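You operate a simulated robot arm through the tools that you are given. There is no shell and no other tool. Be economical: measure what you need, move in short steps, check, and stop when the job is done.

Carry out the task below with a simulated two-armed robot. There is one attempt and no reset: what you move stays moved.

TASK
Mark the card's gauge length on the coupon in the jig.
Fine: wipe the smudge off first with the cream pad on the bench; use the template, both lines; pad, marker and template back. What is to be rubbed or washed off counts as gone when no trace of it is left.

Only the result counts: the job must be done as asked and must still hold three seconds after the hand-in. Knocking over, shifting, dropping, spilling or breaking anything else fails it.

THE ROBOT
Two 7-joint arms with two-finger grippers on one trunk, on a base that drives. Base frame: it is fixed to the floor where the robot stands at the start and does not move with it; the origin is under the middle of the robot, x ahead of it, y to its left, z up. Lengths are in cm, angles in rad, forces in N, time in s.
The left shoulder is at the start at [6, 12.3, 102], the right one opposite. With the tool pointing down near the work surface each hand reaches from about 36 to 80 cm from the robot's upright axis, wherever it stands, measured 20 degrees to its own side. Places, roughly: cream pad (9x6x6 cm) [60, -10, 90]; inside of the marker stand [60, -50, 90]; top of the silver jig [70, -30, 90]. Payload 1.47 kg a hand.
Tool frame (each hand has its own): the origin (TCP) lies between the finger pads and is the grasp point; the fingertips stand 1.6 cm ahead of it; z points along the fingers, y is the line along which they close. The gripper opens to 8.7 cm. The gripper's body begins 5.5 cm behind the TCP.
Orientation is that of the tool frame in the base frame, as a unit quaternion [x, y, z, w]. With the fingers straight down and closing along the base's y, the tool's x points along the base's -x, its y along +y and its z along -z.

THE INTERFACE
- The arms move only by the tool arm_command. It takes "left_plan", "right_plan" or both (then of equal length, played together; a hand with none holds still); each is a list of rows, each a list of 6 numbers: the shift along the tool's x, y, z in units of 300 mm (1.0 is 300 mm), then the turn, a rotation vector about the tool's x, y, z in units of 60 degrees (1.0 is 60 degrees). In form: [[x, y, z, ax, ay, az], ...]. A call has 1 to 12 rows; each row is the pose to reach, as a shift and turn from the pose commanded when the call began, along the tool's axes at that moment. "left_jaw" and "right_jaw" are, for a hand that has rows, the closure in counts, from 0 (fully open) to 255 (shut), set as the call begins (left out, the last holds). A call with a number of a shift or a turn outside -1 to 1 is refused whole. Each row takes 0.2 s and may step no farther than 5 cm and 0.15 rad from the row before; otherwise, or with a gripper value out of range, the whole call is refused. A pose out of reach is approached as far as the arm can. The call stops where the force on the tool passes 40 N (or 10 N more than at its start, if that is more) or the arm is blocked; 0.2 s more then pass. Each finger travels about 15.3 cm/s and halts on what it meets, pressing with about 21 N; the grip force reading is that of the motor and also rises with nothing between the fingers. The clock runs only during rows and for 0.2 s after the last one: add rows that repeat a pose to give the fingers time. The reply holds the time, the measured pose of the TCP, the force on the tool along the base axes, the opening and the grip force, in the units named above and with some noise, with the torque about the TCP (base axes, N m) and any sound that the robot's microphone picked up.
- Cameras (640 x 400 px; columns grow to the right, rows downward): "scene" is now at [8.7, -3.21, 158.34]; the picture's right is [-0.37, -0.93, 0.00], its down [-0.63, 0.26, -0.73] and it looks along [0.68, -0.27, -0.68] (base axes); focal length 267 px, centre (320, 200). "left" rides on the left gripper at [7.3, -1.2, -9] in its tool frame; the picture's right is [0.16, 0.99, 0.00], its down [-0.72, 0.12, -0.68] and it looks along [-0.67, 0.11, 0.73] (tool axes); focal length 247 px, centre (320, 200). "right" rides on the right gripper at [7.3, 1.2, -9] in its tool frame; the picture's right is [-0.16, 0.99, 0.00], its down [-0.72, -0.12, -0.68] and it looks along [-0.67, -0.11, 0.73] (tool axes); focal length 247 px, centre (320, 200). There is no depth. A picture from a camera that has moved, and an enlarged one, comes with that camera's place and axes in the base frame and with its lens.
- grab_frame(camera): a new picture of that camera. It takes no simulated time.
- lift_body(by): slides the trunk up (or, below 0, down) by that many cm; the arms and the scene camera ride with it, the base frame stays. It gives what a move gives, with no picture.
- drive_base(legs): drives the robot by 1 to 6 legs, each [ahead, left, turn to the left] in cm, cm and rad, along the robot's own axes; the way and the turn of a leg run together, so that a leg with both is an arc; at most 150 cm and 3.142 rad a leg. The arms and the cameras ride along, it lands a little off, and it stops where it bumps. It gives what a move gives.
- pan_tilt(pan, tilt): turns the head with the scene camera to pan (to the left, within 2.094 rad either way) and tilt (down, from -0.506 to 1.204), counted from straight ahead of the robot. It gives what a move gives.
- inspect(camera, box): a new picture of the part [left, top, right, bottom] of that camera's present view, enlarged. It takes no simulated time.
- hand_in(): hands the job in; it is judged then, once.

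Go step by step. Nothing tells you exact positions but the pictures and the camera data: compare them with the known pose of the tool, close in by small moves and look again before you grip or let go. The budget is 120 turns and 92 pictures, counting those below and the enlarged ones. Unless the task says otherwise, let go and move clear before handing in, and close with one line.

The tools are called after "Request:" as a command line: name --argument value ..., lists and objects as JSON in quotes. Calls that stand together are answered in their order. arm_command: Moves the arms, as the interface text tells. Its arguments: {"type":"object","properties":{"left_plan":{"type":"array","items":{"type":"array","items":{"type":"number"}}},"left_jaw":{"type":"number"},"right_plan":{"type":"array","items":{"type":"array","items":{"type":"number"}}},"right_jaw":{"type":"number"}},"required":[]} The other tools are called the same way: lift_body (by) slides the trunk up or down; drive_base (legs) drives the base; pan_tilt (pan, tilt) turns the head that bears the scene camera; grab_frame (camera) takes a picture; inspect (camera, box) takes an enlarged picture of a part of a camera's view; hand_in () hands the job in.

At the start:

```text
time_s: 0.0
left_ee_pos: [46.46, -3.42, 125.9]
left_tcp_rot: [0.0, 1.0, 0.001, 0.0]
left_contact_force: [0.2, -0.4, 1.1]
left_moment: [-0.01, 0.04, -0.01]
left_opening: 8.67
left_grip_force: 0.1
right_ee_pos: [40.34, -45.39, 124.11]
right_tcp_rot: [-0.001, 1.0, 0.0, 0.0]
right_contact_force: [-0.2, 0.6, -0.8]
right_moment: [-0.04, 0.02, 0.03]
right_opening: 8.7
right_grip_force: 0.0
trunk travel left (down, up): [-17.5, 5.5]
robot x, y, heading: [0.05, -0.1, -0.004]
head pan, tilt: [-0.384, 0.749]
```

scene: 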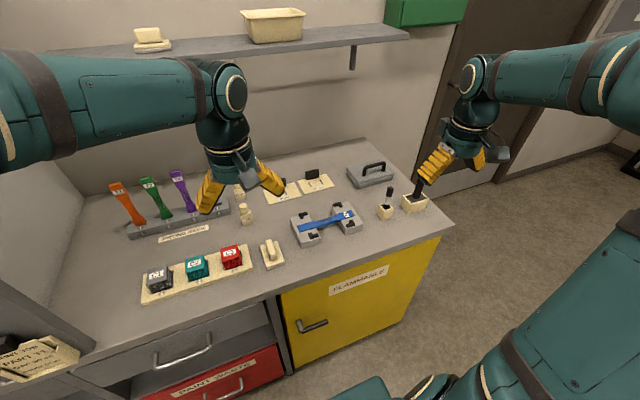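
right: 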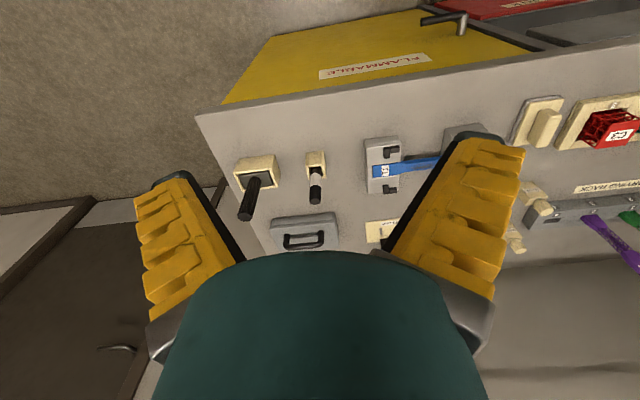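
left: 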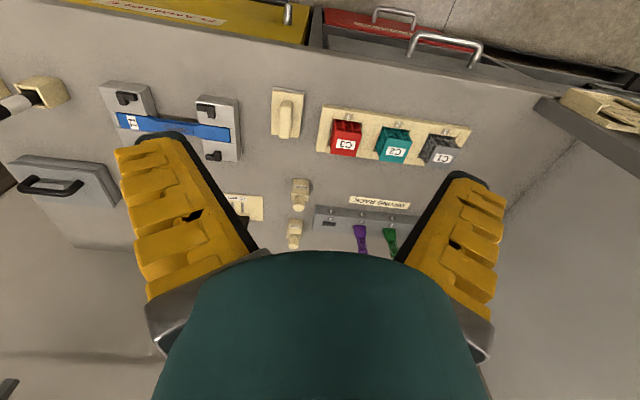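

I see the bench with the jig (blue coupon), a cream pad, two stands with a marker and something else, cards, and a grey handled block that may be the template. I'll enlarge the details first.

Request:
inspect --camera "scene" --box '[250, 160, 450, 285]'

Request:
inspect --camera "right" --box '[220, 80, 540, 280]'

Request:
inspect --camera "left" --box '[0, 60, 320, 260]'

```text
3.20 times, centred on (350, 222) of scene
camera zoom: at [8.7, -3.21, 158.34], right [-0.37, -0.93, 0.0], down [-0.63, 0.26, -0.73], along [0.68, -0.27, -0.68], focal length 853 px, centre (224, 128)
```

zoom: 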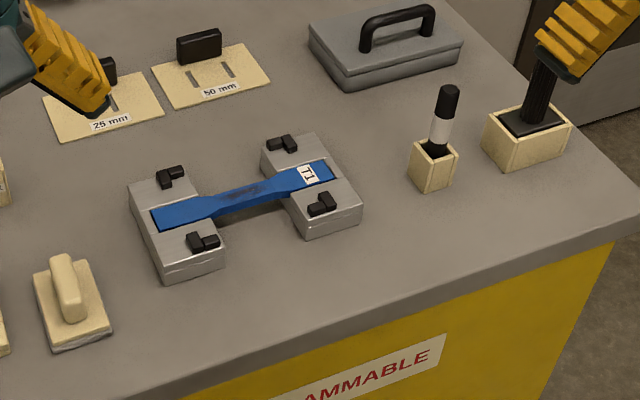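

```text
2.00 times, centred on (380, 180) of right
camera zoom: at [33.02, -44.31, 132.84], right [0.16, 0.99, 0.0], down [0.72, -0.12, 0.68], along [0.67, -0.11, -0.73], focal length 494 px, centre (200, 240)
```

zoom: 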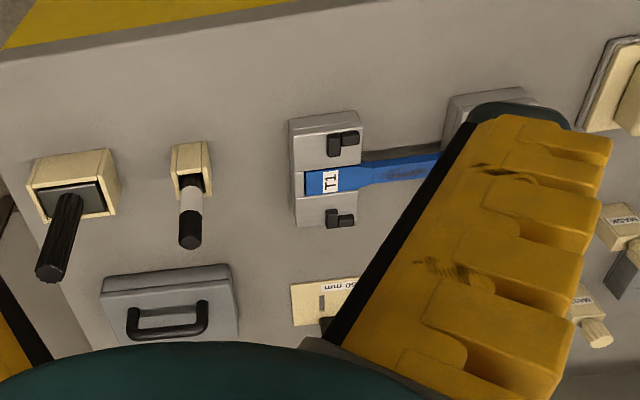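

```text
2.00 times, centred on (160, 160) of left
camera zoom: at [39.09, -4.65, 134.84], right [-0.16, 0.99, 0.0], down [0.72, 0.12, 0.68], along [0.67, 0.11, -0.73], focal length 494 px, centre (640, 280)
```

zoom: 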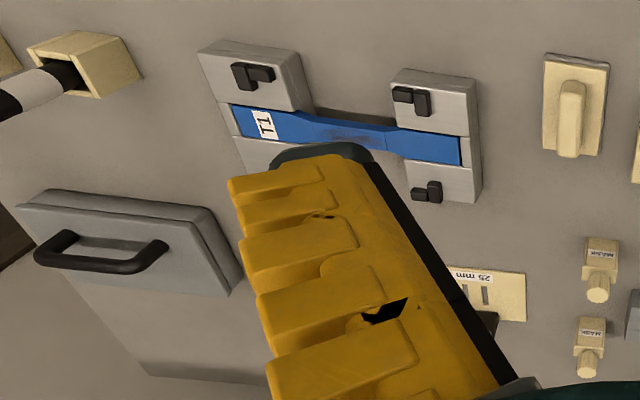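

The templates are the 25 mm and 50 mm plates. I need to read the card at the left edge of the view, so I'll turn the head.

Request:
pan_tilt --pan 0.3 --tilt 0.85

Request:
grab_frame --camera "scene"

```text
time_s: 1.1
left_ee_pos: [46.33, -3.41, 125.84]
left_tcp_rot: [0.0, 1.0, 0.0, 0.0]
left_contact_force: [0.1, 0.1, 0.4]
left_moment: [0.01, -0.01, 0.01]
left_opening: 8.71
left_grip_force: 0.0
right_ee_pos: [40.28, -45.33, 123.9]
right_tcp_rot: [0.0, 1.0, -0.001, 0.0]
right_contact_force: [0.5, -0.2, 0.1]
right_moment: [0.0, 0.01, -0.04]
right_opening: 8.71
right_grip_force: 0.1
trunk travel left (down, up): [-17.5, 5.5]
robot x, y, heading: [-0.13, 0.17, 0.002]
head pan, tilt: [0.3, 0.85]
```

```text
85 pictures are left
camera scene: at [8.48, 2.21, 157.53], right [0.29, -0.96, 0.0], down [-0.72, -0.22, -0.66], along [0.63, 0.19, -0.75], focal length 267 px, centre (320, 200)
```

scene: 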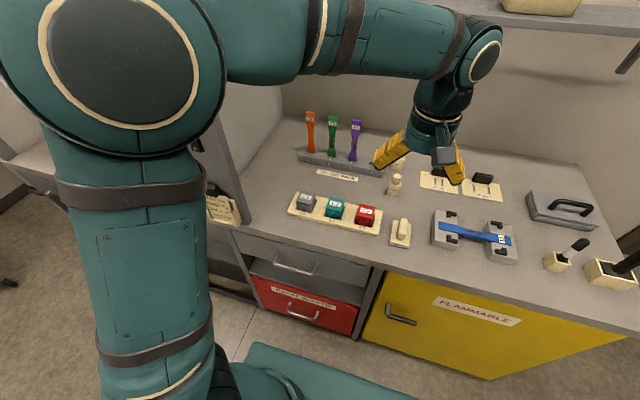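

The card holder is visible at about (222,210); I'll enlarge it.

Request:
inspect --camera "scene" --box '[195, 185, 255, 235]'

Request:
pan_tilt --pan -0.1 --tilt 0.85

Request:
grab_frame --camera "scene"

```text
8.00 times, centred on (225, 210) of scene
camera zoom: at [8.48, 2.21, 157.53], right [0.29, -0.96, 0.0], down [-0.72, -0.22, -0.66], along [0.63, 0.19, -0.75], focal length 2133 px, centre (1080, 120)
```

zoom: 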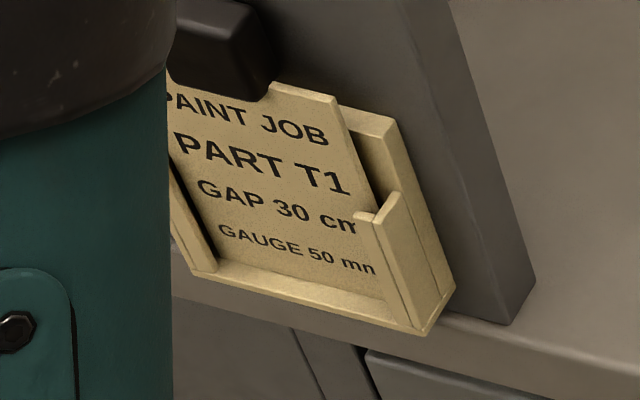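

```text
time_s: 1.9
left_ee_pos: [46.41, -3.42, 125.89]
left_tcp_rot: [0.0, 1.0, -0.001, 0.0]
left_contact_force: [-0.5, 0.2, -0.9]
left_moment: [0.0, -0.02, 0.0]
left_opening: 8.72
left_grip_force: 0.0
right_ee_pos: [40.32, -45.44, 123.96]
right_tcp_rot: [0.0, 1.0, -0.001, 0.0]
right_contact_force: [-0.4, 0.1, -0.2]
right_moment: [-0.02, 0.02, -0.01]
right_opening: 8.71
right_grip_force: 0.0
trunk travel left (down, up): [-17.5, 5.5]
robot x, y, heading: [-0.14, 0.17, -0.0]
head pan, tilt: [-0.099, 0.85]
```

```text
83 pictures are left
camera scene: at [8.79, -0.87, 157.53], right [-0.1, -1.0, 0.0], down [-0.75, 0.07, -0.66], along [0.66, -0.07, -0.75], focal length 267 px, centre (320, 200)
```

scene: 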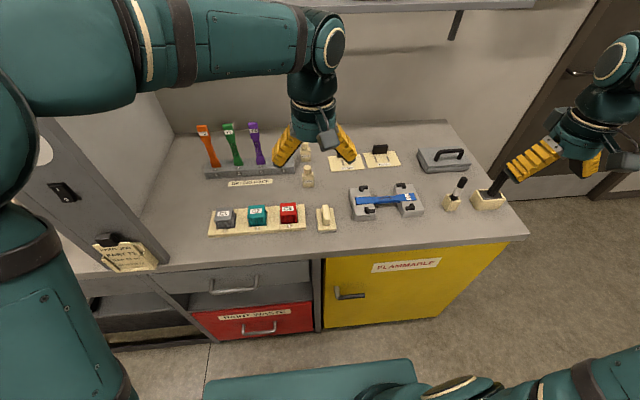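

The card says gauge 50 mm, so I need the 50 mm template, about x≈90, which is beyond reach from here. I'll check the clearance between the base and the bench before driving closer.

Request:
pan_tilt --pan -0.2 --tilt 1.2

Request:
grab_frame --camera "scene"

```text
time_s: 2.8
left_ee_pos: [46.46, -3.36, 126.0]
left_tcp_rot: [0.001, 1.0, 0.0, 0.0]
left_contact_force: [-0.1, 0.2, 0.8]
left_moment: [0.01, 0.0, 0.0]
left_opening: 8.69
left_grip_force: 0.1
right_ee_pos: [40.25, -45.37, 123.89]
right_tcp_rot: [0.0, 1.0, 0.001, 0.0]
right_contact_force: [0.4, 0.2, -0.6]
right_moment: [-0.03, -0.01, 0.02]
right_opening: 8.71
right_grip_force: 0.0
trunk travel left (down, up): [-17.5, 5.5]
robot x, y, heading: [0.11, 0.23, -0.003]
head pan, tilt: [-0.201, 1.201]
```

```text
82 pictures are left
camera scene: at [6.49, -1.21, 155.16], right [-0.2, -0.98, 0.0], down [-0.91, 0.19, -0.36], along [0.36, -0.07, -0.93], focal length 267 px, centre (320, 200)
```

scene: 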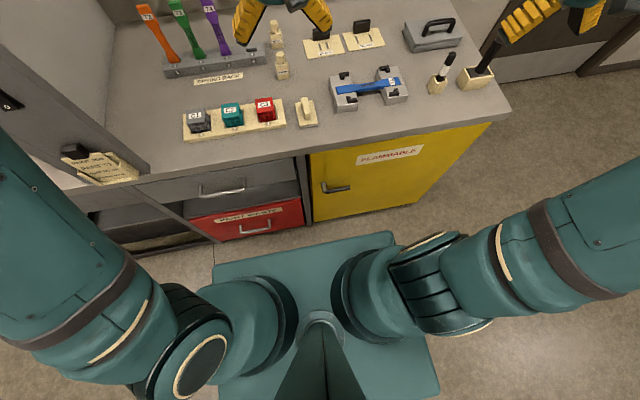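

There is about 16–20 cm of clearance. I'll drive 13 cm ahead and 20 cm right.

Request:
drive_base --legs '[[13, -20, 0]]'

Request:
pan_tilt --pan -0.1 --tilt 0.9

Request:
grab_frame --camera "scene"

Request:
grab_frame --camera "left"

Request:
grab_frame --camera "right"

```text
time_s: 5.1
left_ee_pos: [59.36, -23.28, 125.85]
left_tcp_rot: [-0.001, 1.0, 0.0, 0.001]
left_contact_force: [-0.1, -0.5, 0.0]
left_moment: [0.04, -0.02, 0.0]
left_opening: 8.7
left_grip_force: 0.0
right_ee_pos: [53.21, -65.37, 123.93]
right_tcp_rot: [0.0, 1.0, 0.0, -0.001]
right_contact_force: [0.4, 0.4, 0.5]
right_moment: [0.0, -0.02, 0.0]
right_opening: 8.69
right_grip_force: 0.0
trunk travel left (down, up): [-17.5, 5.5]
robot x, y, heading: [12.71, -20.15, 0.004]
head pan, tilt: [-0.201, 1.201]
```

```text
time_s: 5.9
left_ee_pos: [59.37, -23.32, 126.09]
left_tcp_rot: [-0.001, 1.0, 0.0, 0.0]
left_contact_force: [0.4, 0.9, 0.4]
left_moment: [-0.02, -0.06, -0.03]
left_opening: 8.68
left_grip_force: 0.1
right_ee_pos: [53.24, -65.21, 124.05]
right_tcp_rot: [0.001, 1.0, 0.0, 0.0]
right_contact_force: [0.2, 0.4, -0.7]
right_moment: [-0.02, 0.0, -0.02]
right_opening: 8.71
right_grip_force: 0.0
trunk travel left (down, up): [-17.5, 5.5]
robot x, y, heading: [13.16, -19.59, 0.004]
head pan, tilt: [-0.099, 0.901]
```

```text
81 pictures are left
camera scene: at [21.44, -20.75, 157.14], right [-0.1, -1.0, 0.0], down [-0.78, 0.08, -0.62], along [0.62, -0.06, -0.78], focal length 267 px, centre (320, 200)
```

scene: 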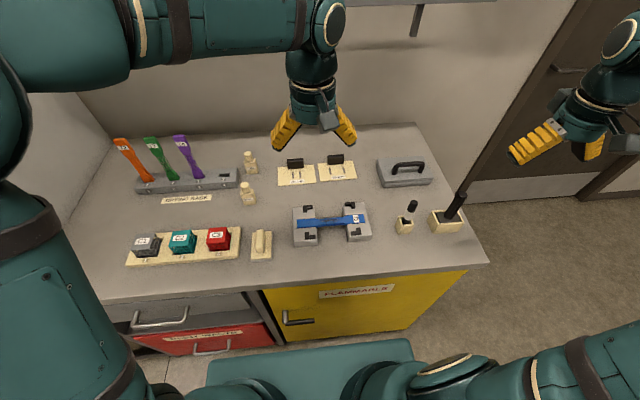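

```text
80 pictures are left
camera left: at [52.02, -24.52, 134.85], right [-0.16, 0.99, 0.0], down [0.72, 0.12, 0.68], along [0.67, 0.11, -0.73], focal length 247 px, centre (320, 200)
```

left: 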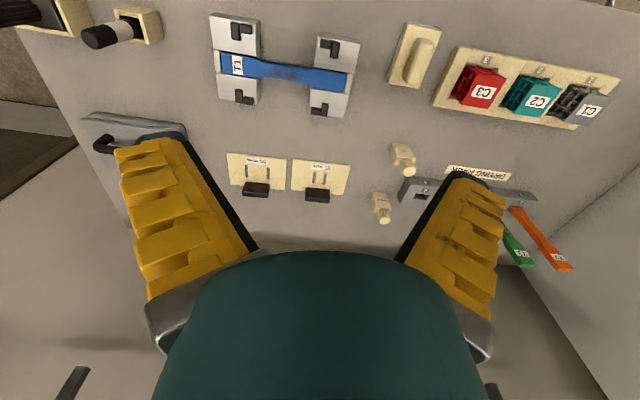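

```text
79 pictures are left
camera right: at [45.99, -64.19, 132.85], right [0.16, 0.99, 0.0], down [0.72, -0.12, 0.68], along [0.67, -0.11, -0.73], focal length 247 px, centre (320, 200)
```

right: 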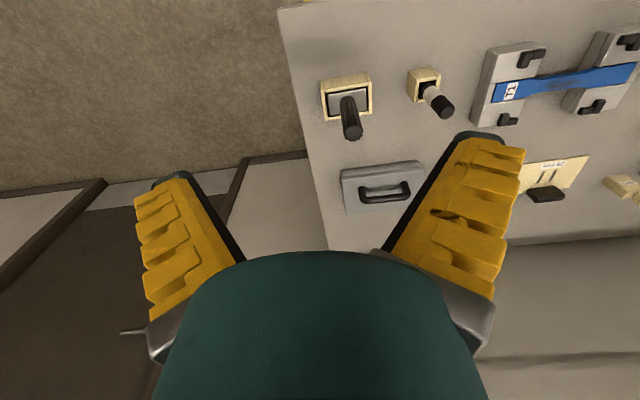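

Now I'll enlarge the left camera's view of jig and templates, and of the marker in the right camera.

Request:
inspect --camera "left" --box '[200, 0, 360, 100]'

Request:
inspect --camera "left" --box '[215, 140, 359, 230]'

Request:
inspect --camera "right" --box '[310, 50, 470, 150]'

Request:
inspect --camera "scene" --box '[270, 140, 430, 250]'

```text
4.00 times, centred on (280, 50) of left
camera zoom: at [52.02, -24.52, 134.85], right [-0.16, 0.99, 0.0], down [0.72, 0.12, 0.68], along [0.67, 0.11, -0.73], focal length 988 px, centre (480, 800)
```

zoom: 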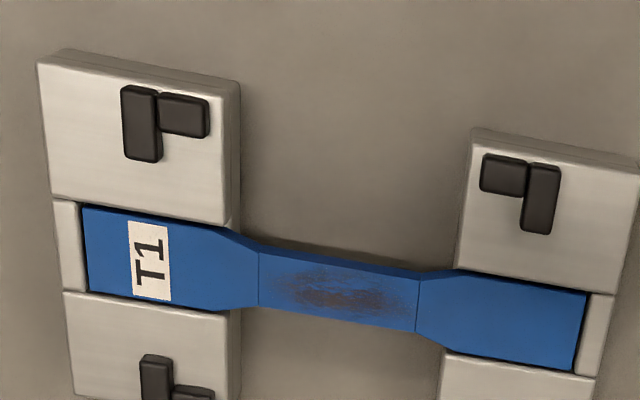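

```text
4.44 times, centred on (287, 185) of left
camera zoom: at [52.02, -24.52, 134.85], right [-0.16, 0.99, 0.0], down [0.72, 0.12, 0.68], along [0.67, 0.11, -0.73], focal length 1098 px, centre (467, 267)
```

zoom: 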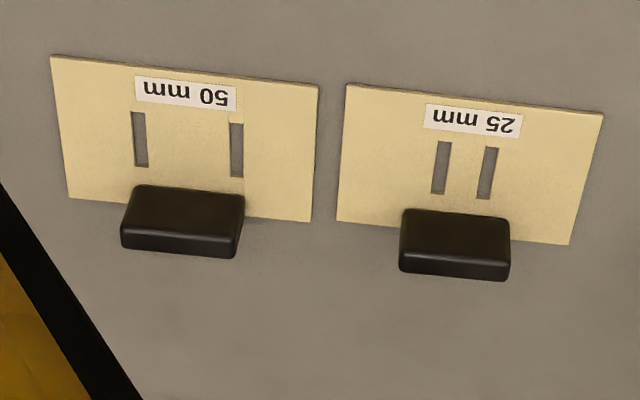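

```text
4.00 times, centred on (390, 100) of right
camera zoom: at [45.99, -64.19, 132.85], right [0.16, 0.99, 0.0], down [0.72, -0.12, 0.68], along [0.67, -0.11, -0.73], focal length 988 px, centre (40, 600)
```

zoom: 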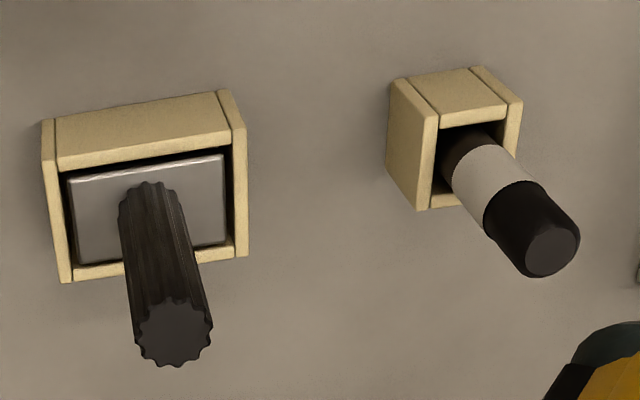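

```text
3.64 times, centred on (350, 195) of scene
camera zoom: at [21.44, -20.75, 157.14], right [-0.1, -1.0, 0.0], down [-0.78, 0.08, -0.62], along [0.62, -0.06, -0.78], focal length 969 px, centre (211, 218)
```

zoom: 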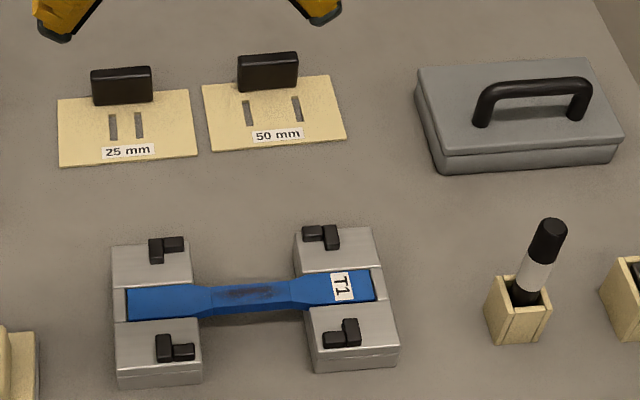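

The L-shaped stops on the jig form a nest for the template (~13.8×9.3 cm, at about y −28.4, x 60.7–70). The pad handle is near (59.7,−7.6). I'll bring the left hand above the pad.

Request:
arm_command --left_plan '[[0, 0.088, 0.117, 0, 0, 0], [0, 0.176, 0.233, 0, 0, 0], [-0.01, 0.264, 0.35, 0, 0, 0], [-0.01, 0.352, 0.467, 0, 0, 0], [-0.012, 0.44, 0.583, 0, 0, 0], [-0.012, 0.523, 0.7, 0, 0, 0], [-0.012, 0.523, 0.7, 0, 0, 0]]' --left_jaw 0

Request:
grab_frame --camera "left"

```text
time_s: 7.5
left_ee_pos: [59.66, -7.72, 104.75]
left_tcp_rot: [0.0, 1.0, 0.0, -0.001]
left_contact_force: [-0.6, -0.8, -0.4]
left_moment: [0.01, 0.0, -0.05]
left_opening: 8.71
left_grip_force: 0.1
right_ee_pos: [53.25, -65.28, 123.95]
right_tcp_rot: [0.0, 1.0, 0.0, 0.0]
right_contact_force: [0.0, 0.5, 0.9]
right_moment: [0.01, -0.03, -0.01]
right_opening: 8.71
right_grip_force: 0.1
trunk travel left (down, up): [-17.5, 5.5]
robot x, y, heading: [12.68, -19.89, 0.002]
head pan, tilt: [-0.099, 0.901]
```

```text
74 pictures are left
camera left: at [52.47, -8.93, 113.75], right [-0.16, 0.99, 0.0], down [0.72, 0.12, 0.68], along [0.67, 0.11, -0.73], focal length 247 px, centre (320, 200)
```

left: 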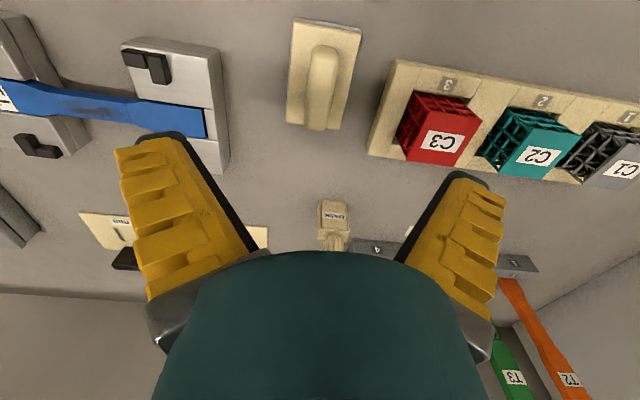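

The TCP is aligned above the pad handle (pad base top ≈ 88.6, handle top ≈ 93). I'll descend to z≈91.2 and close.

Request:
arm_command --left_plan '[[0, 0, 0.15, 0, 0, 0], [0, 0, 0.3, 0, 0, 0], [0, 0, 0.4, 0, 0, 0], [0, 0, 0.45, 0, 0, 0]]'

Request:
grab_frame --camera "left"

```text
time_s: 8.5
left_ee_pos: [59.49, -7.78, 91.43]
left_tcp_rot: [-0.001, 1.0, 0.0, 0.0]
left_contact_force: [0.6, -0.1, -0.9]
left_moment: [0.0, -0.02, 0.0]
left_opening: 8.71
left_grip_force: 0.0
right_ee_pos: [53.32, -65.17, 124.0]
right_tcp_rot: [-0.001, 1.0, 0.0, -0.001]
right_contact_force: [0.6, -0.1, -0.4]
right_moment: [-0.01, -0.01, -0.02]
right_opening: 8.72
right_grip_force: 0.0
trunk travel left (down, up): [-17.5, 5.5]
robot x, y, heading: [13.03, -20.29, 0.004]
head pan, tilt: [-0.099, 0.901]
```

```text
73 pictures are left
camera left: at [52.27, -8.88, 100.27], right [-0.16, 0.99, 0.0], down [0.72, 0.12, 0.68], along [0.67, 0.11, -0.73], focal length 247 px, centre (320, 200)
```

left: 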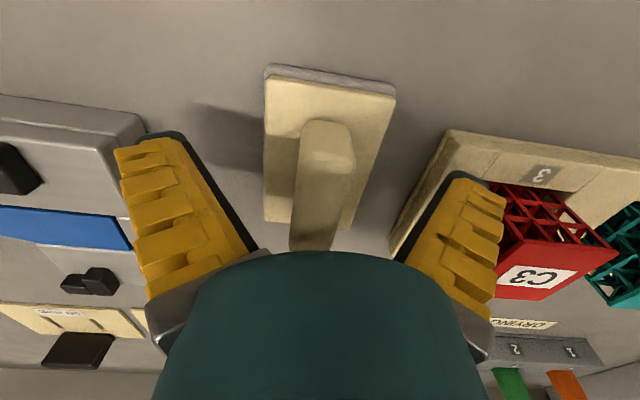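

Fingers straddle the handle. I'll close and see whether it grips.

Request:
arm_command --left_plan '[[0, 0, 0.01, 0, 0, 0], [0, 0, 0.01, 0, 0, 0], [0, 0, 0.01, 0, 0, 0], [0, 0, 0.01, 0, 0, 0]]' --left_jaw 255

Request:
grab_frame --camera "left"

```text
time_s: 9.5
left_ee_pos: [59.5, -7.67, 91.23]
left_tcp_rot: [-0.001, 1.0, 0.0, 0.003]
left_contact_force: [2.2, 2.3, 37.2]
left_moment: [0.23, 0.02, 0.02]
left_opening: 3.8
left_grip_force: 20.3
right_ee_pos: [53.01, -65.31, 123.98]
right_tcp_rot: [0.001, 1.0, 0.0, 0.001]
right_contact_force: [0.0, 0.3, 0.8]
right_moment: [-0.01, -0.02, 0.01]
right_opening: 8.7
right_grip_force: 0.0
trunk travel left (down, up): [-17.5, 5.5]
robot x, y, heading: [12.85, -19.48, 0.004]
head pan, tilt: [-0.099, 0.901]
```

```text
72 pictures are left
camera left: at [52.24, -8.88, 100.15], right [-0.16, 0.99, 0.0], down [0.72, 0.12, 0.68], along [0.68, 0.11, -0.73], focal length 247 px, centre (320, 200)
```

left: 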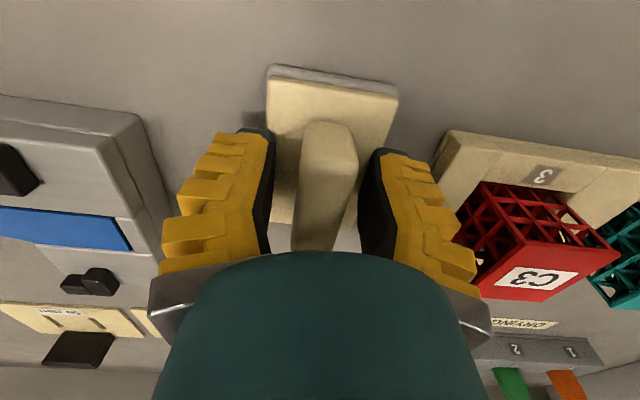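

The fingertips are resting on the pad's base plate. I'll rise 1 cm and let the jaw close on the handle.

Request:
arm_command --left_plan '[[0, 0, -0.03, 0, 0, 0], [0, 0, -0.033, 0, 0, 0], [0, 0, -0.033, 0, 0, 0], [0, 0, -0.033, 0, 0, 0], [0, 0, -0.033, 0, 0, 0]]' --left_jaw 255

Request:
grab_frame --camera "left"

```text
time_s: 10.7
left_ee_pos: [59.71, -7.62, 92.03]
left_tcp_rot: [-0.001, 1.0, 0.0, 0.0]
left_contact_force: [-0.6, -0.6, -0.8]
left_moment: [0.02, -0.01, 0.02]
left_opening: 1.47
left_grip_force: 21.0
right_ee_pos: [53.25, -65.21, 123.91]
right_tcp_rot: [0.0, 1.0, 0.0, 0.0]
right_contact_force: [0.7, -0.1, 1.5]
right_moment: [0.0, 0.02, 0.0]
right_opening: 8.69
right_grip_force: 0.0
trunk travel left (down, up): [-17.5, 5.5]
robot x, y, heading: [13.07, -19.66, 0.0]
head pan, tilt: [-0.099, 0.901]
```

```text
71 pictures are left
camera left: at [52.36, -8.84, 101.03], right [-0.16, 0.99, 0.0], down [0.72, 0.12, 0.68], along [0.67, 0.11, -0.73], focal length 247 px, centre (320, 200)
```

left: 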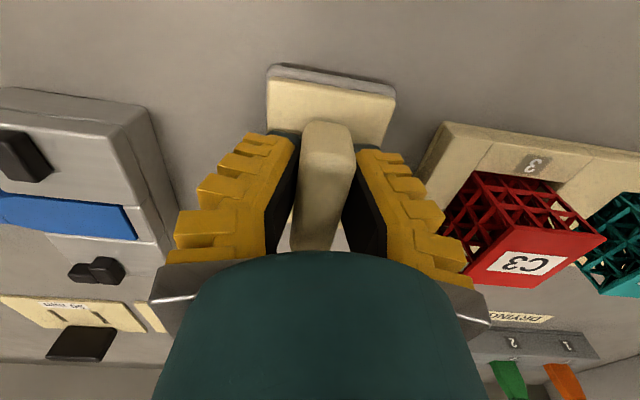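

The handle is gripped (1.47 cm). I'll lift and carry it above the coupon centre (65.2, −28.4).

Request:
arm_command --left_plan '[[0, 0, -0.15, 0, 0, 0], [0, 0, -0.3, 0, 0, 0], [0, 0, -0.4, 0, 0, 0], [-0.037, -0.138, -0.4, 0, 0, 0], [-0.074, -0.277, -0.4, 0, 0, 0], [-0.111, -0.416, -0.4, 0, 0, 0], [-0.148, -0.555, -0.4, 0, 0, 0], [-0.187, -0.693, -0.4, 0, 0, 0], [-0.187, -0.693, -0.3, 0, 0, 0], [-0.187, -0.693, -0.25, 0, 0, 0]]'

Request:
grab_frame --camera "left"

Request:
inspect --camera "scene" --box '[240, 140, 440, 265]'

```text
time_s: 12.9
left_ee_pos: [65.37, -28.54, 99.65]
left_tcp_rot: [-0.001, 1.0, 0.0, 0.0]
left_contact_force: [0.0, 0.4, -0.7]
left_moment: [0.02, -0.04, -0.01]
left_opening: 1.46
left_grip_force: 21.1
right_ee_pos: [53.21, -65.21, 124.01]
right_tcp_rot: [0.0, 1.0, 0.0, 0.0]
right_contact_force: [0.5, -0.5, -0.3]
right_moment: [0.02, 0.0, 0.02]
right_opening: 8.68
right_grip_force: 0.1
trunk travel left (down, up): [-17.5, 5.5]
robot x, y, heading: [12.87, -19.55, 0.001]
head pan, tilt: [-0.099, 0.901]
```

```text
70 pictures are left
camera left: at [58.13, -29.8, 108.6], right [-0.16, 0.99, 0.0], down [0.72, 0.12, 0.68], along [0.67, 0.11, -0.73], focal length 247 px, centre (320, 200)
```

left: 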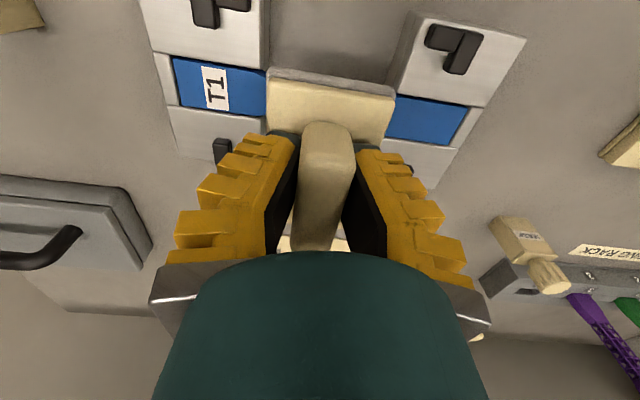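

```text
3.20 times, centred on (340, 202) of scene
camera zoom: at [21.46, -20.83, 157.14], right [-0.1, -1.0, 0.0], down [-0.78, 0.08, -0.62], along [0.62, -0.06, -0.78], focal length 853 px, centre (256, 192)
```

zoom: 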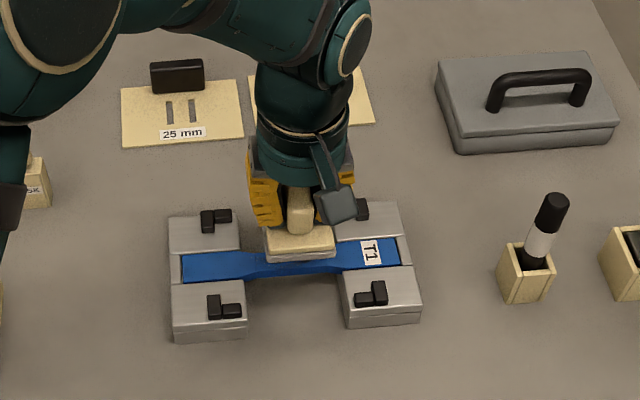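

Centred over the coupon. I'll descend until contact.

Request:
arm_command --left_plan '[[0, 0, 0.05, 0, 0, 0], [0, 0, 0.08, 0, 0, 0], [0, 0, 0.095, 0, 0, 0], [0, 0, 0.105, 0, 0, 0]]'

Request:
grab_frame --camera "left"

```text
time_s: 13.9
left_ee_pos: [65.41, -28.45, 96.48]
left_tcp_rot: [0.0, 1.0, 0.0, 0.0]
left_contact_force: [-0.4, -0.8, -0.8]
left_moment: [0.0, -0.03, 0.02]
left_opening: 1.46
left_grip_force: 21.0
right_ee_pos: [53.12, -65.28, 123.87]
right_tcp_rot: [0.0, 1.0, 0.001, 0.0]
right_contact_force: [0.5, -0.3, 0.2]
right_moment: [-0.01, -0.04, 0.0]
right_opening: 8.68
right_grip_force: 0.1
trunk travel left (down, up): [-17.5, 5.5]
robot x, y, heading: [13.07, -20.04, 0.005]
head pan, tilt: [-0.099, 0.901]
```

```text
68 pictures are left
camera left: at [58.04, -29.66, 105.44], right [-0.16, 0.99, 0.0], down [0.72, 0.12, 0.68], along [0.67, 0.11, -0.73], focal length 247 px, centre (320, 200)
```

left: 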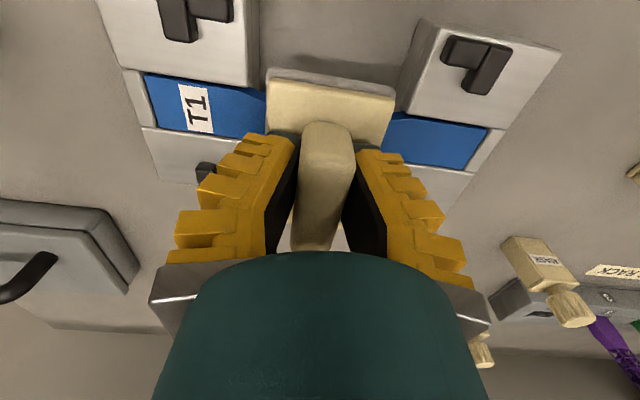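

Still no contact; I continue in small steps.

Request:
arm_command --left_plan '[[0, 0, 0.01, 0, 0, 0], [0, 0, 0.02, 0, 0, 0], [0, 0, 0.03, 0, 0, 0], [0, 0, 0.035, 0, 0, 0], [0, 0, 0.035, 0, 0, 0]]'

```text
time_s: 15.1
left_ee_pos: [65.12, -28.26, 95.45]
left_tcp_rot: [-0.002, 1.0, 0.0, 0.0]
left_contact_force: [0.5, 0.0, -0.7]
left_moment: [0.0, 0.01, 0.0]
left_opening: 1.46
left_grip_force: 21.0
right_ee_pos: [53.18, -65.32, 123.87]
right_tcp_rot: [0.0, 1.0, 0.0, -0.001]
right_contact_force: [-0.3, 0.6, -0.2]
right_moment: [0.02, 0.03, 0.0]
right_opening: 8.71
right_grip_force: 0.0
trunk travel left (down, up): [-17.5, 5.5]
robot x, y, heading: [13.07, -19.93, -0.003]
head pan, tilt: [-0.099, 0.901]
```

Request:
arm_command --left_plan '[[0, 0, 0.007, 0, 0, 0], [0, 0, 0.014, 0, 0, 0], [0, 0, 0.021, 0, 0, 0], [0, 0, 0.028, 0, 0, 0], [0, 0, 0.035, 0, 0, 0]]'

Request:
inspect --camera "scene" --box '[270, 180, 390, 255]'

```text
time_s: 16.3
left_ee_pos: [65.43, -28.53, 94.59]
left_tcp_rot: [0.0, 1.0, -0.002, 0.003]
left_contact_force: [-3.4, 4.4, 29.6]
left_moment: [0.07, 0.27, -0.01]
left_opening: 1.89
left_grip_force: 21.0
right_ee_pos: [53.07, -65.15, 124.09]
right_tcp_rot: [0.0, 1.0, -0.001, 0.001]
right_contact_force: [-0.4, -0.1, -0.2]
right_moment: [0.03, -0.05, 0.01]
right_opening: 8.68
right_grip_force: 0.1
trunk travel left (down, up): [-17.5, 5.5]
robot x, y, heading: [12.87, -20.26, 0.002]
head pan, tilt: [-0.099, 0.901]
```

```text
5.33 times, centred on (330, 218) of scene
camera zoom: at [21.17, -20.67, 157.19], right [-0.1, -1.0, 0.0], down [-0.78, 0.08, -0.62], along [0.62, -0.06, -0.78], focal length 1422 px, centre (267, 107)
```

zoom: 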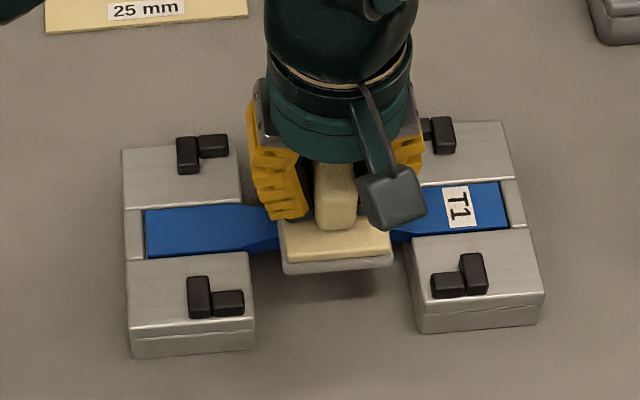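

Contact at TCP z≈94.5. I'll ease off slightly and rub back and forth along x with small y shifts.

Request:
arm_command --left_plan '[[0, 0, -0.003, 0, 0, 0], [0.05, 0, -0.003, 0, 0, 0], [0.1, 0, -0.003, 0, 0, 0], [0.05, 0.01, -0.003, 0, 0, 0], [0, 0.02, -0.003, 0, 0, 0], [-0.05, 0.03, -0.003, 0, 0, 0], [-0.1, 0.03, -0.003, 0, 0, 0], [-0.05, 0.02, -0.003, 0, 0, 0], [0, 0, -0.003, 0, 0, 0], [0.05, -0.02, -0.003, 0, 0, 0], [0.1, -0.03, -0.003, 0, 0, 0], [0.05, -0.03, -0.003, 0, 0, 0]]'

Request:
arm_command --left_plan '[[-0.05, 0, 0, 0, 0, 0], [-0.1, 0, 0, 0, 0, 0], [-0.15, 0, 0, 0, 0, 0], [-0.1, 0.01, 0, 0, 0, 0], [-0.05, 0.02, 0, 0, 0, 0], [-0.05, 0.05, 0, 0, 0, 0], [-0.05, 0.07, 0, 0, 0, 0], [-0.05, 0.03, 0, 0, 0, 0], [-0.05, -0.01, 0, 0, 0, 0], [-0.05, 0.03, 0, 0, 0, 0]]'

Request:
grab_frame --camera "left"

```text
time_s: 17.3
left_ee_pos: [62.48, -28.54, 94.69]
left_tcp_rot: [0.001, 1.0, -0.002, -0.002]
left_contact_force: [-9.4, 1.7, 22.0]
left_moment: [0.06, -0.1, 0.04]
left_opening: 1.86
left_grip_force: 21.0
right_ee_pos: [53.02, -65.22, 124.1]
right_tcp_rot: [0.0, 1.0, 0.0, 0.0]
right_contact_force: [0.2, 0.3, 0.1]
right_moment: [-0.03, 0.02, -0.02]
right_opening: 8.69
right_grip_force: 0.0
trunk travel left (down, up): [-17.5, 5.5]
robot x, y, heading: [12.54, -19.7, 0.001]
head pan, tilt: [-0.099, 0.901]
stopped in row 4 (left hand): the force on the tool passed its limit at 45 N (the readings are from after the stop); the commanded pose is now the measured one
```

```text
time_s: 19.1
left_ee_pos: [64.04, -27.06, 94.67]
left_tcp_rot: [-0.001, 1.0, 0.0, -0.002]
left_contact_force: [-6.9, 3.8, 22.1]
left_moment: [0.03, 0.0, -0.01]
left_opening: 1.9
left_grip_force: 21.4
right_ee_pos: [52.96, -65.2, 123.94]
right_tcp_rot: [0.0, 1.0, 0.001, 0.001]
right_contact_force: [0.3, 0.3, -0.5]
right_moment: [0.01, 0.0, 0.0]
right_opening: 8.72
right_grip_force: 0.0
trunk travel left (down, up): [-17.5, 5.5]
robot x, y, heading: [13.09, -20.02, 0.003]
head pan, tilt: [-0.099, 0.901]
stopped in row 9 (left hand): the force on the tool passed its limit at 41 N (the readings are from after the stop); the commanded pose is now the measured one
```

```text
66 pictures are left
camera left: at [56.89, -28.3, 103.65], right [-0.16, 0.99, 0.0], down [0.73, 0.12, 0.68], along [0.67, 0.11, -0.73], focal length 247 px, centre (320, 200)
```

left: 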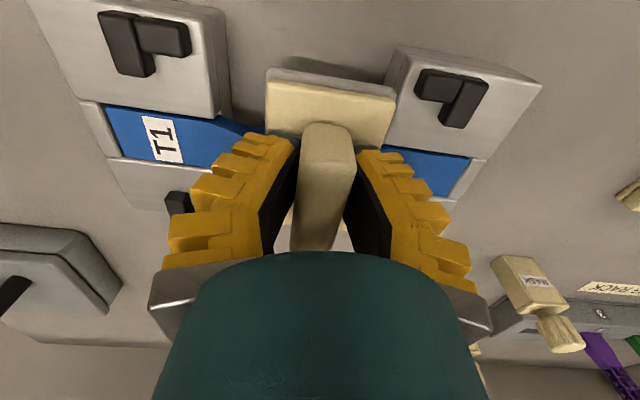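

The strokes work though firm. I'll ease off a little and do another full set, centred on y −28.5.

Request:
arm_command --left_plan '[[0, -0.03, -0.003, 0, 0, 0], [0, -0.05, -0.003, 0, 0, 0], [-0.04, -0.05, -0.003, 0, 0, 0], [-0.08, -0.05, -0.003, 0, 0, 0], [-0.12, -0.05, -0.003, 0, 0, 0], [-0.08, -0.06, -0.003, 0, 0, 0], [-0.04, -0.07, -0.003, 0, 0, 0], [0, -0.07, -0.003, 0, 0, 0], [0.04, -0.07, -0.003, 0, 0, 0], [0, -0.05, -0.003, 0, 0, 0], [-0.04, -0.03, -0.003, 0, 0, 0], [-0.08, -0.03, -0.003, 0, 0, 0]]'

Request:
arm_command --left_plan '[[0, 0, -0.1, 0, 0, 0], [0, 0, -0.25, 0, 0, 0], [0, 0.15, -0.35, 0, 0, 0], [0, 0.3, -0.35, 0, 0, 0], [0, 0.45, -0.35, 0, 0, 0], [0, 0.55, -0.35, 0, 0, 0]]'

Request:
inspect --camera "scene" --box '[270, 180, 390, 255]'

Request:
grab_frame --camera "left"

```text
time_s: 21.7
left_ee_pos: [66.13, -27.73, 94.67]
left_tcp_rot: [-0.001, 1.0, 0.002, -0.002]
left_contact_force: [-11.0, -1.0, 31.3]
left_moment: [-0.02, 0.69, 0.01]
left_opening: 2.02
left_grip_force: 21.2
right_ee_pos: [53.06, -65.14, 124.16]
right_tcp_rot: [-0.001, 1.0, 0.001, 0.002]
right_contact_force: [0.1, 0.1, -0.2]
right_moment: [-0.01, -0.03, 0.02]
right_opening: 8.69
right_grip_force: 0.1
trunk travel left (down, up): [-17.5, 5.5]
robot x, y, heading: [12.84, -20.05, 0.005]
head pan, tilt: [-0.099, 0.901]
```

```text
refused: row 3 steps farther than a row can; nothing moved
```

```text
5.33 times, centred on (330, 218) of scene
camera zoom: at [21.06, -20.72, 157.17], right [-0.1, -1.0, 0.0], down [-0.78, 0.08, -0.62], along [0.62, -0.06, -0.78], focal length 1422 px, centre (267, 107)
```

zoom: 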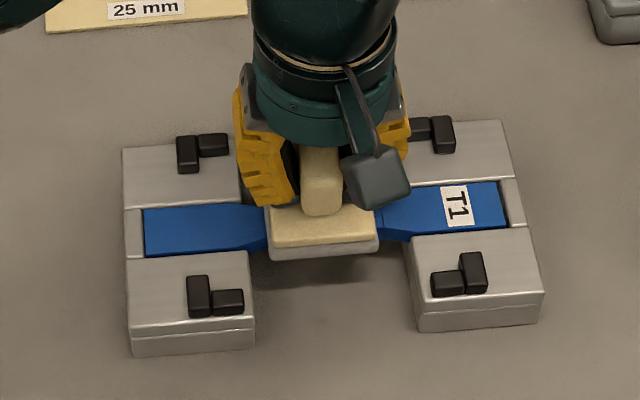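

```text
64 pictures are left
camera left: at [59.02, -29.09, 103.6], right [-0.16, 0.99, 0.01], down [0.73, 0.11, 0.68], along [0.67, 0.11, -0.74], focal length 247 px, centre (320, 200)
```

left: 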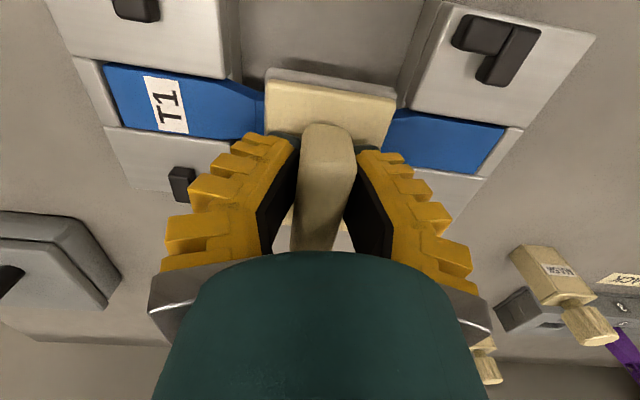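

I'll lift off and move aside to check the coupon.

Request:
arm_command --left_plan '[[0, 0, -0.1, 0, 0, 0], [0, 0, -0.25, 0, 0, 0], [0.05, 0.12, -0.35, 0, 0, 0], [0.1, 0.25, -0.35, 0, 0, 0], [0.15, 0.38, -0.35, 0, 0, 0], [0.2, 0.5, -0.35, 0, 0, 0]]'

Request:
inspect --camera "scene" --box '[270, 180, 390, 255]'

Request:
grab_frame --camera "left"

```text
time_s: 23.1
left_ee_pos: [60.53, -12.77, 105.16]
left_tcp_rot: [-0.001, 1.0, 0.002, -0.003]
left_contact_force: [-0.6, -0.4, -0.3]
left_moment: [0.0, 0.0, 0.0]
left_opening: 1.49
left_grip_force: 21.1
right_ee_pos: [53.17, -65.18, 123.97]
right_tcp_rot: [0.0, 1.0, 0.0, -0.001]
right_contact_force: [-0.1, 0.3, -0.1]
right_moment: [0.0, -0.01, 0.01]
right_opening: 8.69
right_grip_force: 0.1
trunk travel left (down, up): [-17.5, 5.5]
robot x, y, heading: [12.93, -19.64, 0.001]
head pan, tilt: [-0.099, 0.901]
```

```text
5.33 times, centred on (330, 218) of scene
camera zoom: at [21.39, -20.67, 157.15], right [-0.1, -1.0, 0.0], down [-0.78, 0.08, -0.62], along [0.62, -0.06, -0.78], focal length 1422 px, centre (267, 107)
```

zoom: 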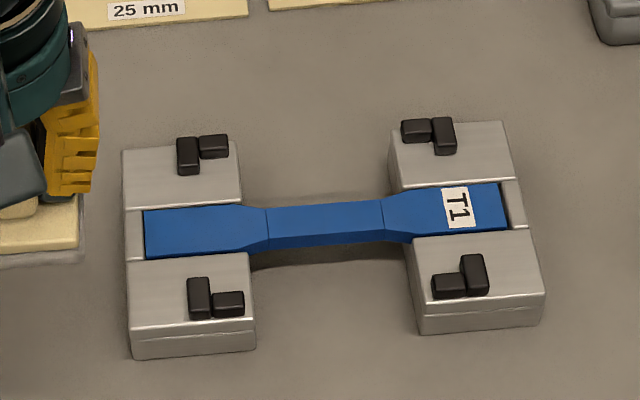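

```text
62 pictures are left
camera left: at [53.36, -14.05, 114.2], right [-0.16, 0.99, 0.0], down [0.73, 0.12, 0.68], along [0.67, 0.11, -0.74], focal length 247 px, centre (320, 200)
```

left: 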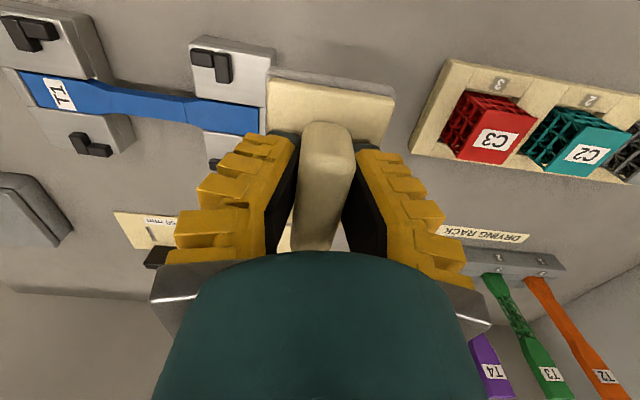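

The coupon looks clean; I'll check with higher magnification.

Request:
inspect --camera "scene" --box '[310, 208, 358, 238]'

Request:
inspect --camera "left" --box '[90, 70, 210, 130]'

```text
13.33 times, centred on (334, 223) of scene
camera zoom: at [21.39, -20.67, 157.15], right [-0.1, -1.0, 0.0], down [-0.78, 0.08, -0.62], along [0.62, -0.06, -0.78], focal length 3554 px, centre (133, -107)
```

zoom: 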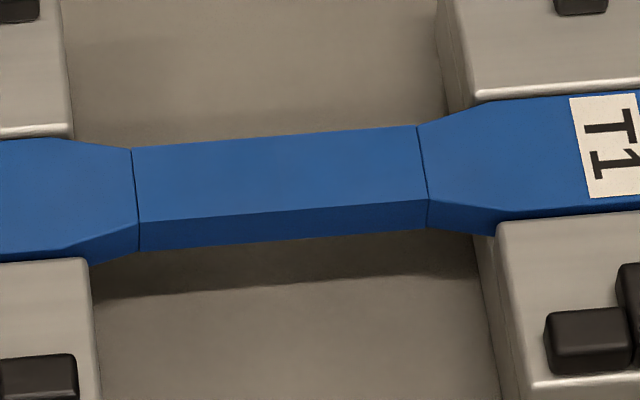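

```text
5.33 times, centred on (150, 100) of left
camera zoom: at [53.36, -14.05, 114.2], right [-0.16, 0.99, 0.0], down [0.73, 0.12, 0.68], along [0.67, 0.11, -0.74], focal length 1317 px, centre (1227, 733)
```

zoom: 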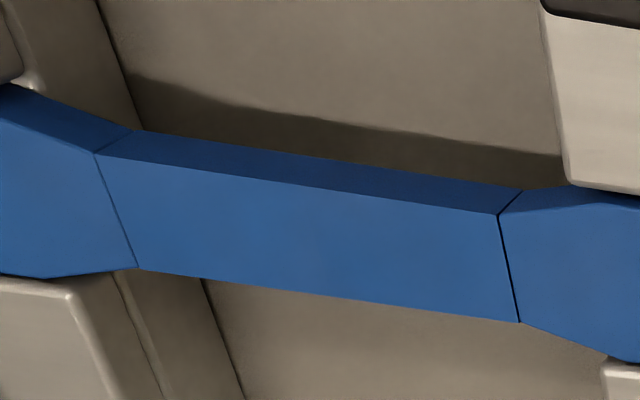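

It is clean. Now I return the pad to its place at (59.65, −7.65).

Request:
arm_command --left_plan '[[0.015, 0.085, 0, 0, 0, 0], [0.03, 0.17, 0, 0, 0, 0], [0.03, 0.17, 0.15, 0, 0, 0], [0.03, 0.17, 0.3, 0, 0, 0], [0.03, 0.17, 0.39, 0, 0, 0], [0.03, 0.17, 0.41, 0, 0, 0], [0.03, 0.17, 0.42, 0, 0, 0], [0.03, 0.17, 0.428, 0, 0, 0]]'

Request:
grab_frame --camera "left"

```text
time_s: 24.9
left_ee_pos: [59.7, -7.92, 92.34]
left_tcp_rot: [-0.001, 1.0, 0.002, -0.003]
left_contact_force: [-1.0, -0.6, 0.3]
left_moment: [-0.02, -0.03, 0.01]
left_opening: 1.48
left_grip_force: 21.0
right_ee_pos: [53.28, -65.42, 124.0]
right_tcp_rot: [0.0, 1.0, -0.001, 0.0]
right_contact_force: [-0.1, -0.1, -0.6]
right_moment: [-0.02, -0.03, -0.01]
right_opening: 8.72
right_grip_force: 0.1
trunk travel left (down, up): [-17.5, 5.5]
robot x, y, heading: [12.73, -19.95, 0.004]
head pan, tilt: [-0.099, 0.901]
```

```text
59 pictures are left
camera left: at [52.45, -9.13, 101.36], right [-0.16, 0.99, 0.01], down [0.73, 0.11, 0.68], along [0.67, 0.11, -0.74], focal length 247 px, centre (320, 200)
```

left: 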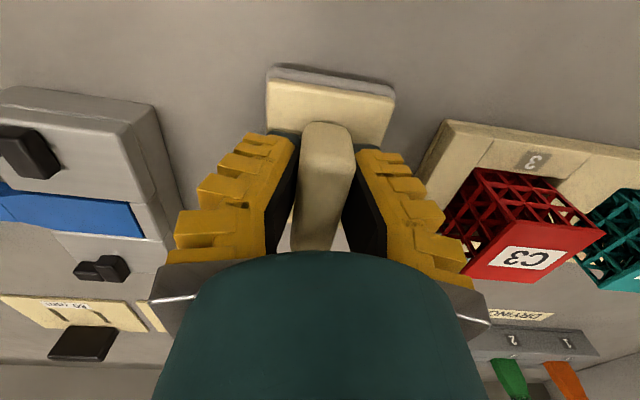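

Nearly down; a last small step to contact, then release and rise.

Request:
arm_command --left_plan '[[0, 0.005, 0.005, 0, 0, 0], [0, 0.007, 0.009, 0, 0, 0]]'

```text
time_s: 25.5
left_ee_pos: [59.69, -7.62, 92.02]
left_tcp_rot: [-0.001, 1.0, 0.003, -0.003]
left_contact_force: [0.2, -0.6, -0.5]
left_moment: [0.01, -0.06, 0.01]
left_opening: 1.48
left_grip_force: 20.6
right_ee_pos: [53.26, -65.34, 123.99]
right_tcp_rot: [0.0, 1.0, 0.0, 0.0]
right_contact_force: [0.8, 0.4, 1.2]
right_moment: [0.03, 0.02, 0.03]
right_opening: 8.69
right_grip_force: 0.0
trunk travel left (down, up): [-17.5, 5.5]
robot x, y, heading: [13.08, -20.17, -0.0]
head pan, tilt: [-0.099, 0.901]
```

Request:
arm_command --left_plan '[[0, 0, 0.003, 0, 0, 0], [0, 0, 0.006, 0, 0, 0], [0, 0, 0.006, 0, 0, 0]]'

```text
time_s: 26.3
left_ee_pos: [59.64, -7.67, 91.87]
left_tcp_rot: [-0.001, 1.0, 0.002, -0.005]
left_contact_force: [-0.1, 0.6, 0.0]
left_moment: [-0.03, 0.0, 0.0]
left_opening: 1.49
left_grip_force: 21.4
right_ee_pos: [53.11, -65.27, 123.97]
right_tcp_rot: [0.0, 1.0, 0.001, 0.001]
right_contact_force: [0.3, 0.1, -0.9]
right_moment: [-0.01, 0.04, -0.02]
right_opening: 8.72
right_grip_force: 0.0
trunk travel left (down, up): [-17.5, 5.5]
robot x, y, heading: [12.69, -19.75, 0.003]
head pan, tilt: [-0.099, 0.901]
```

Request:
arm_command --left_plan '[[0, 0, 0.004, 0, 0, 0], [0, 0, 0.008, 0, 0, 0], [0, 0, 0.012, 0, 0, 0], [0, 0, 0.012, 0, 0, 0]]'

Request:
grab_frame --camera "left"

```text
time_s: 27.3
left_ee_pos: [59.6, -7.83, 91.44]
left_tcp_rot: [0.0, 1.0, 0.001, -0.001]
left_contact_force: [0.7, 0.6, 0.7]
left_moment: [-0.02, -0.1, 0.04]
left_opening: 1.54
left_grip_force: 20.9
right_ee_pos: [53.12, -65.33, 124.03]
right_tcp_rot: [0.0, 1.0, 0.0, 0.0]
right_contact_force: [-0.5, 0.1, -0.1]
right_moment: [0.01, -0.03, 0.0]
right_opening: 8.71
right_grip_force: 0.1
trunk travel left (down, up): [-17.5, 5.5]
robot x, y, heading: [13.14, -19.84, 0.001]
head pan, tilt: [-0.099, 0.901]
```

```text
58 pictures are left
camera left: at [52.4, -8.94, 100.48], right [-0.16, 0.99, 0.0], down [0.73, 0.11, 0.68], along [0.67, 0.11, -0.74], focal length 247 px, centre (320, 200)
```

left: 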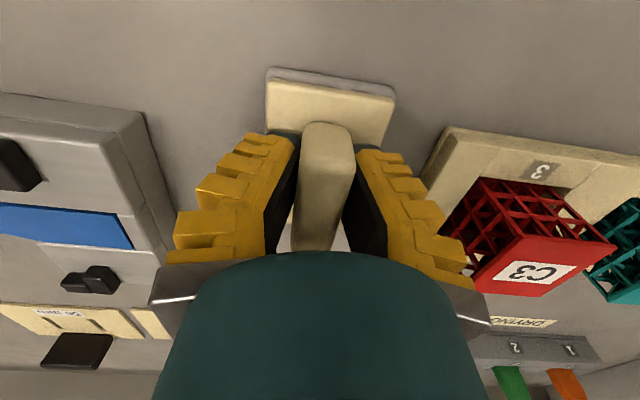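

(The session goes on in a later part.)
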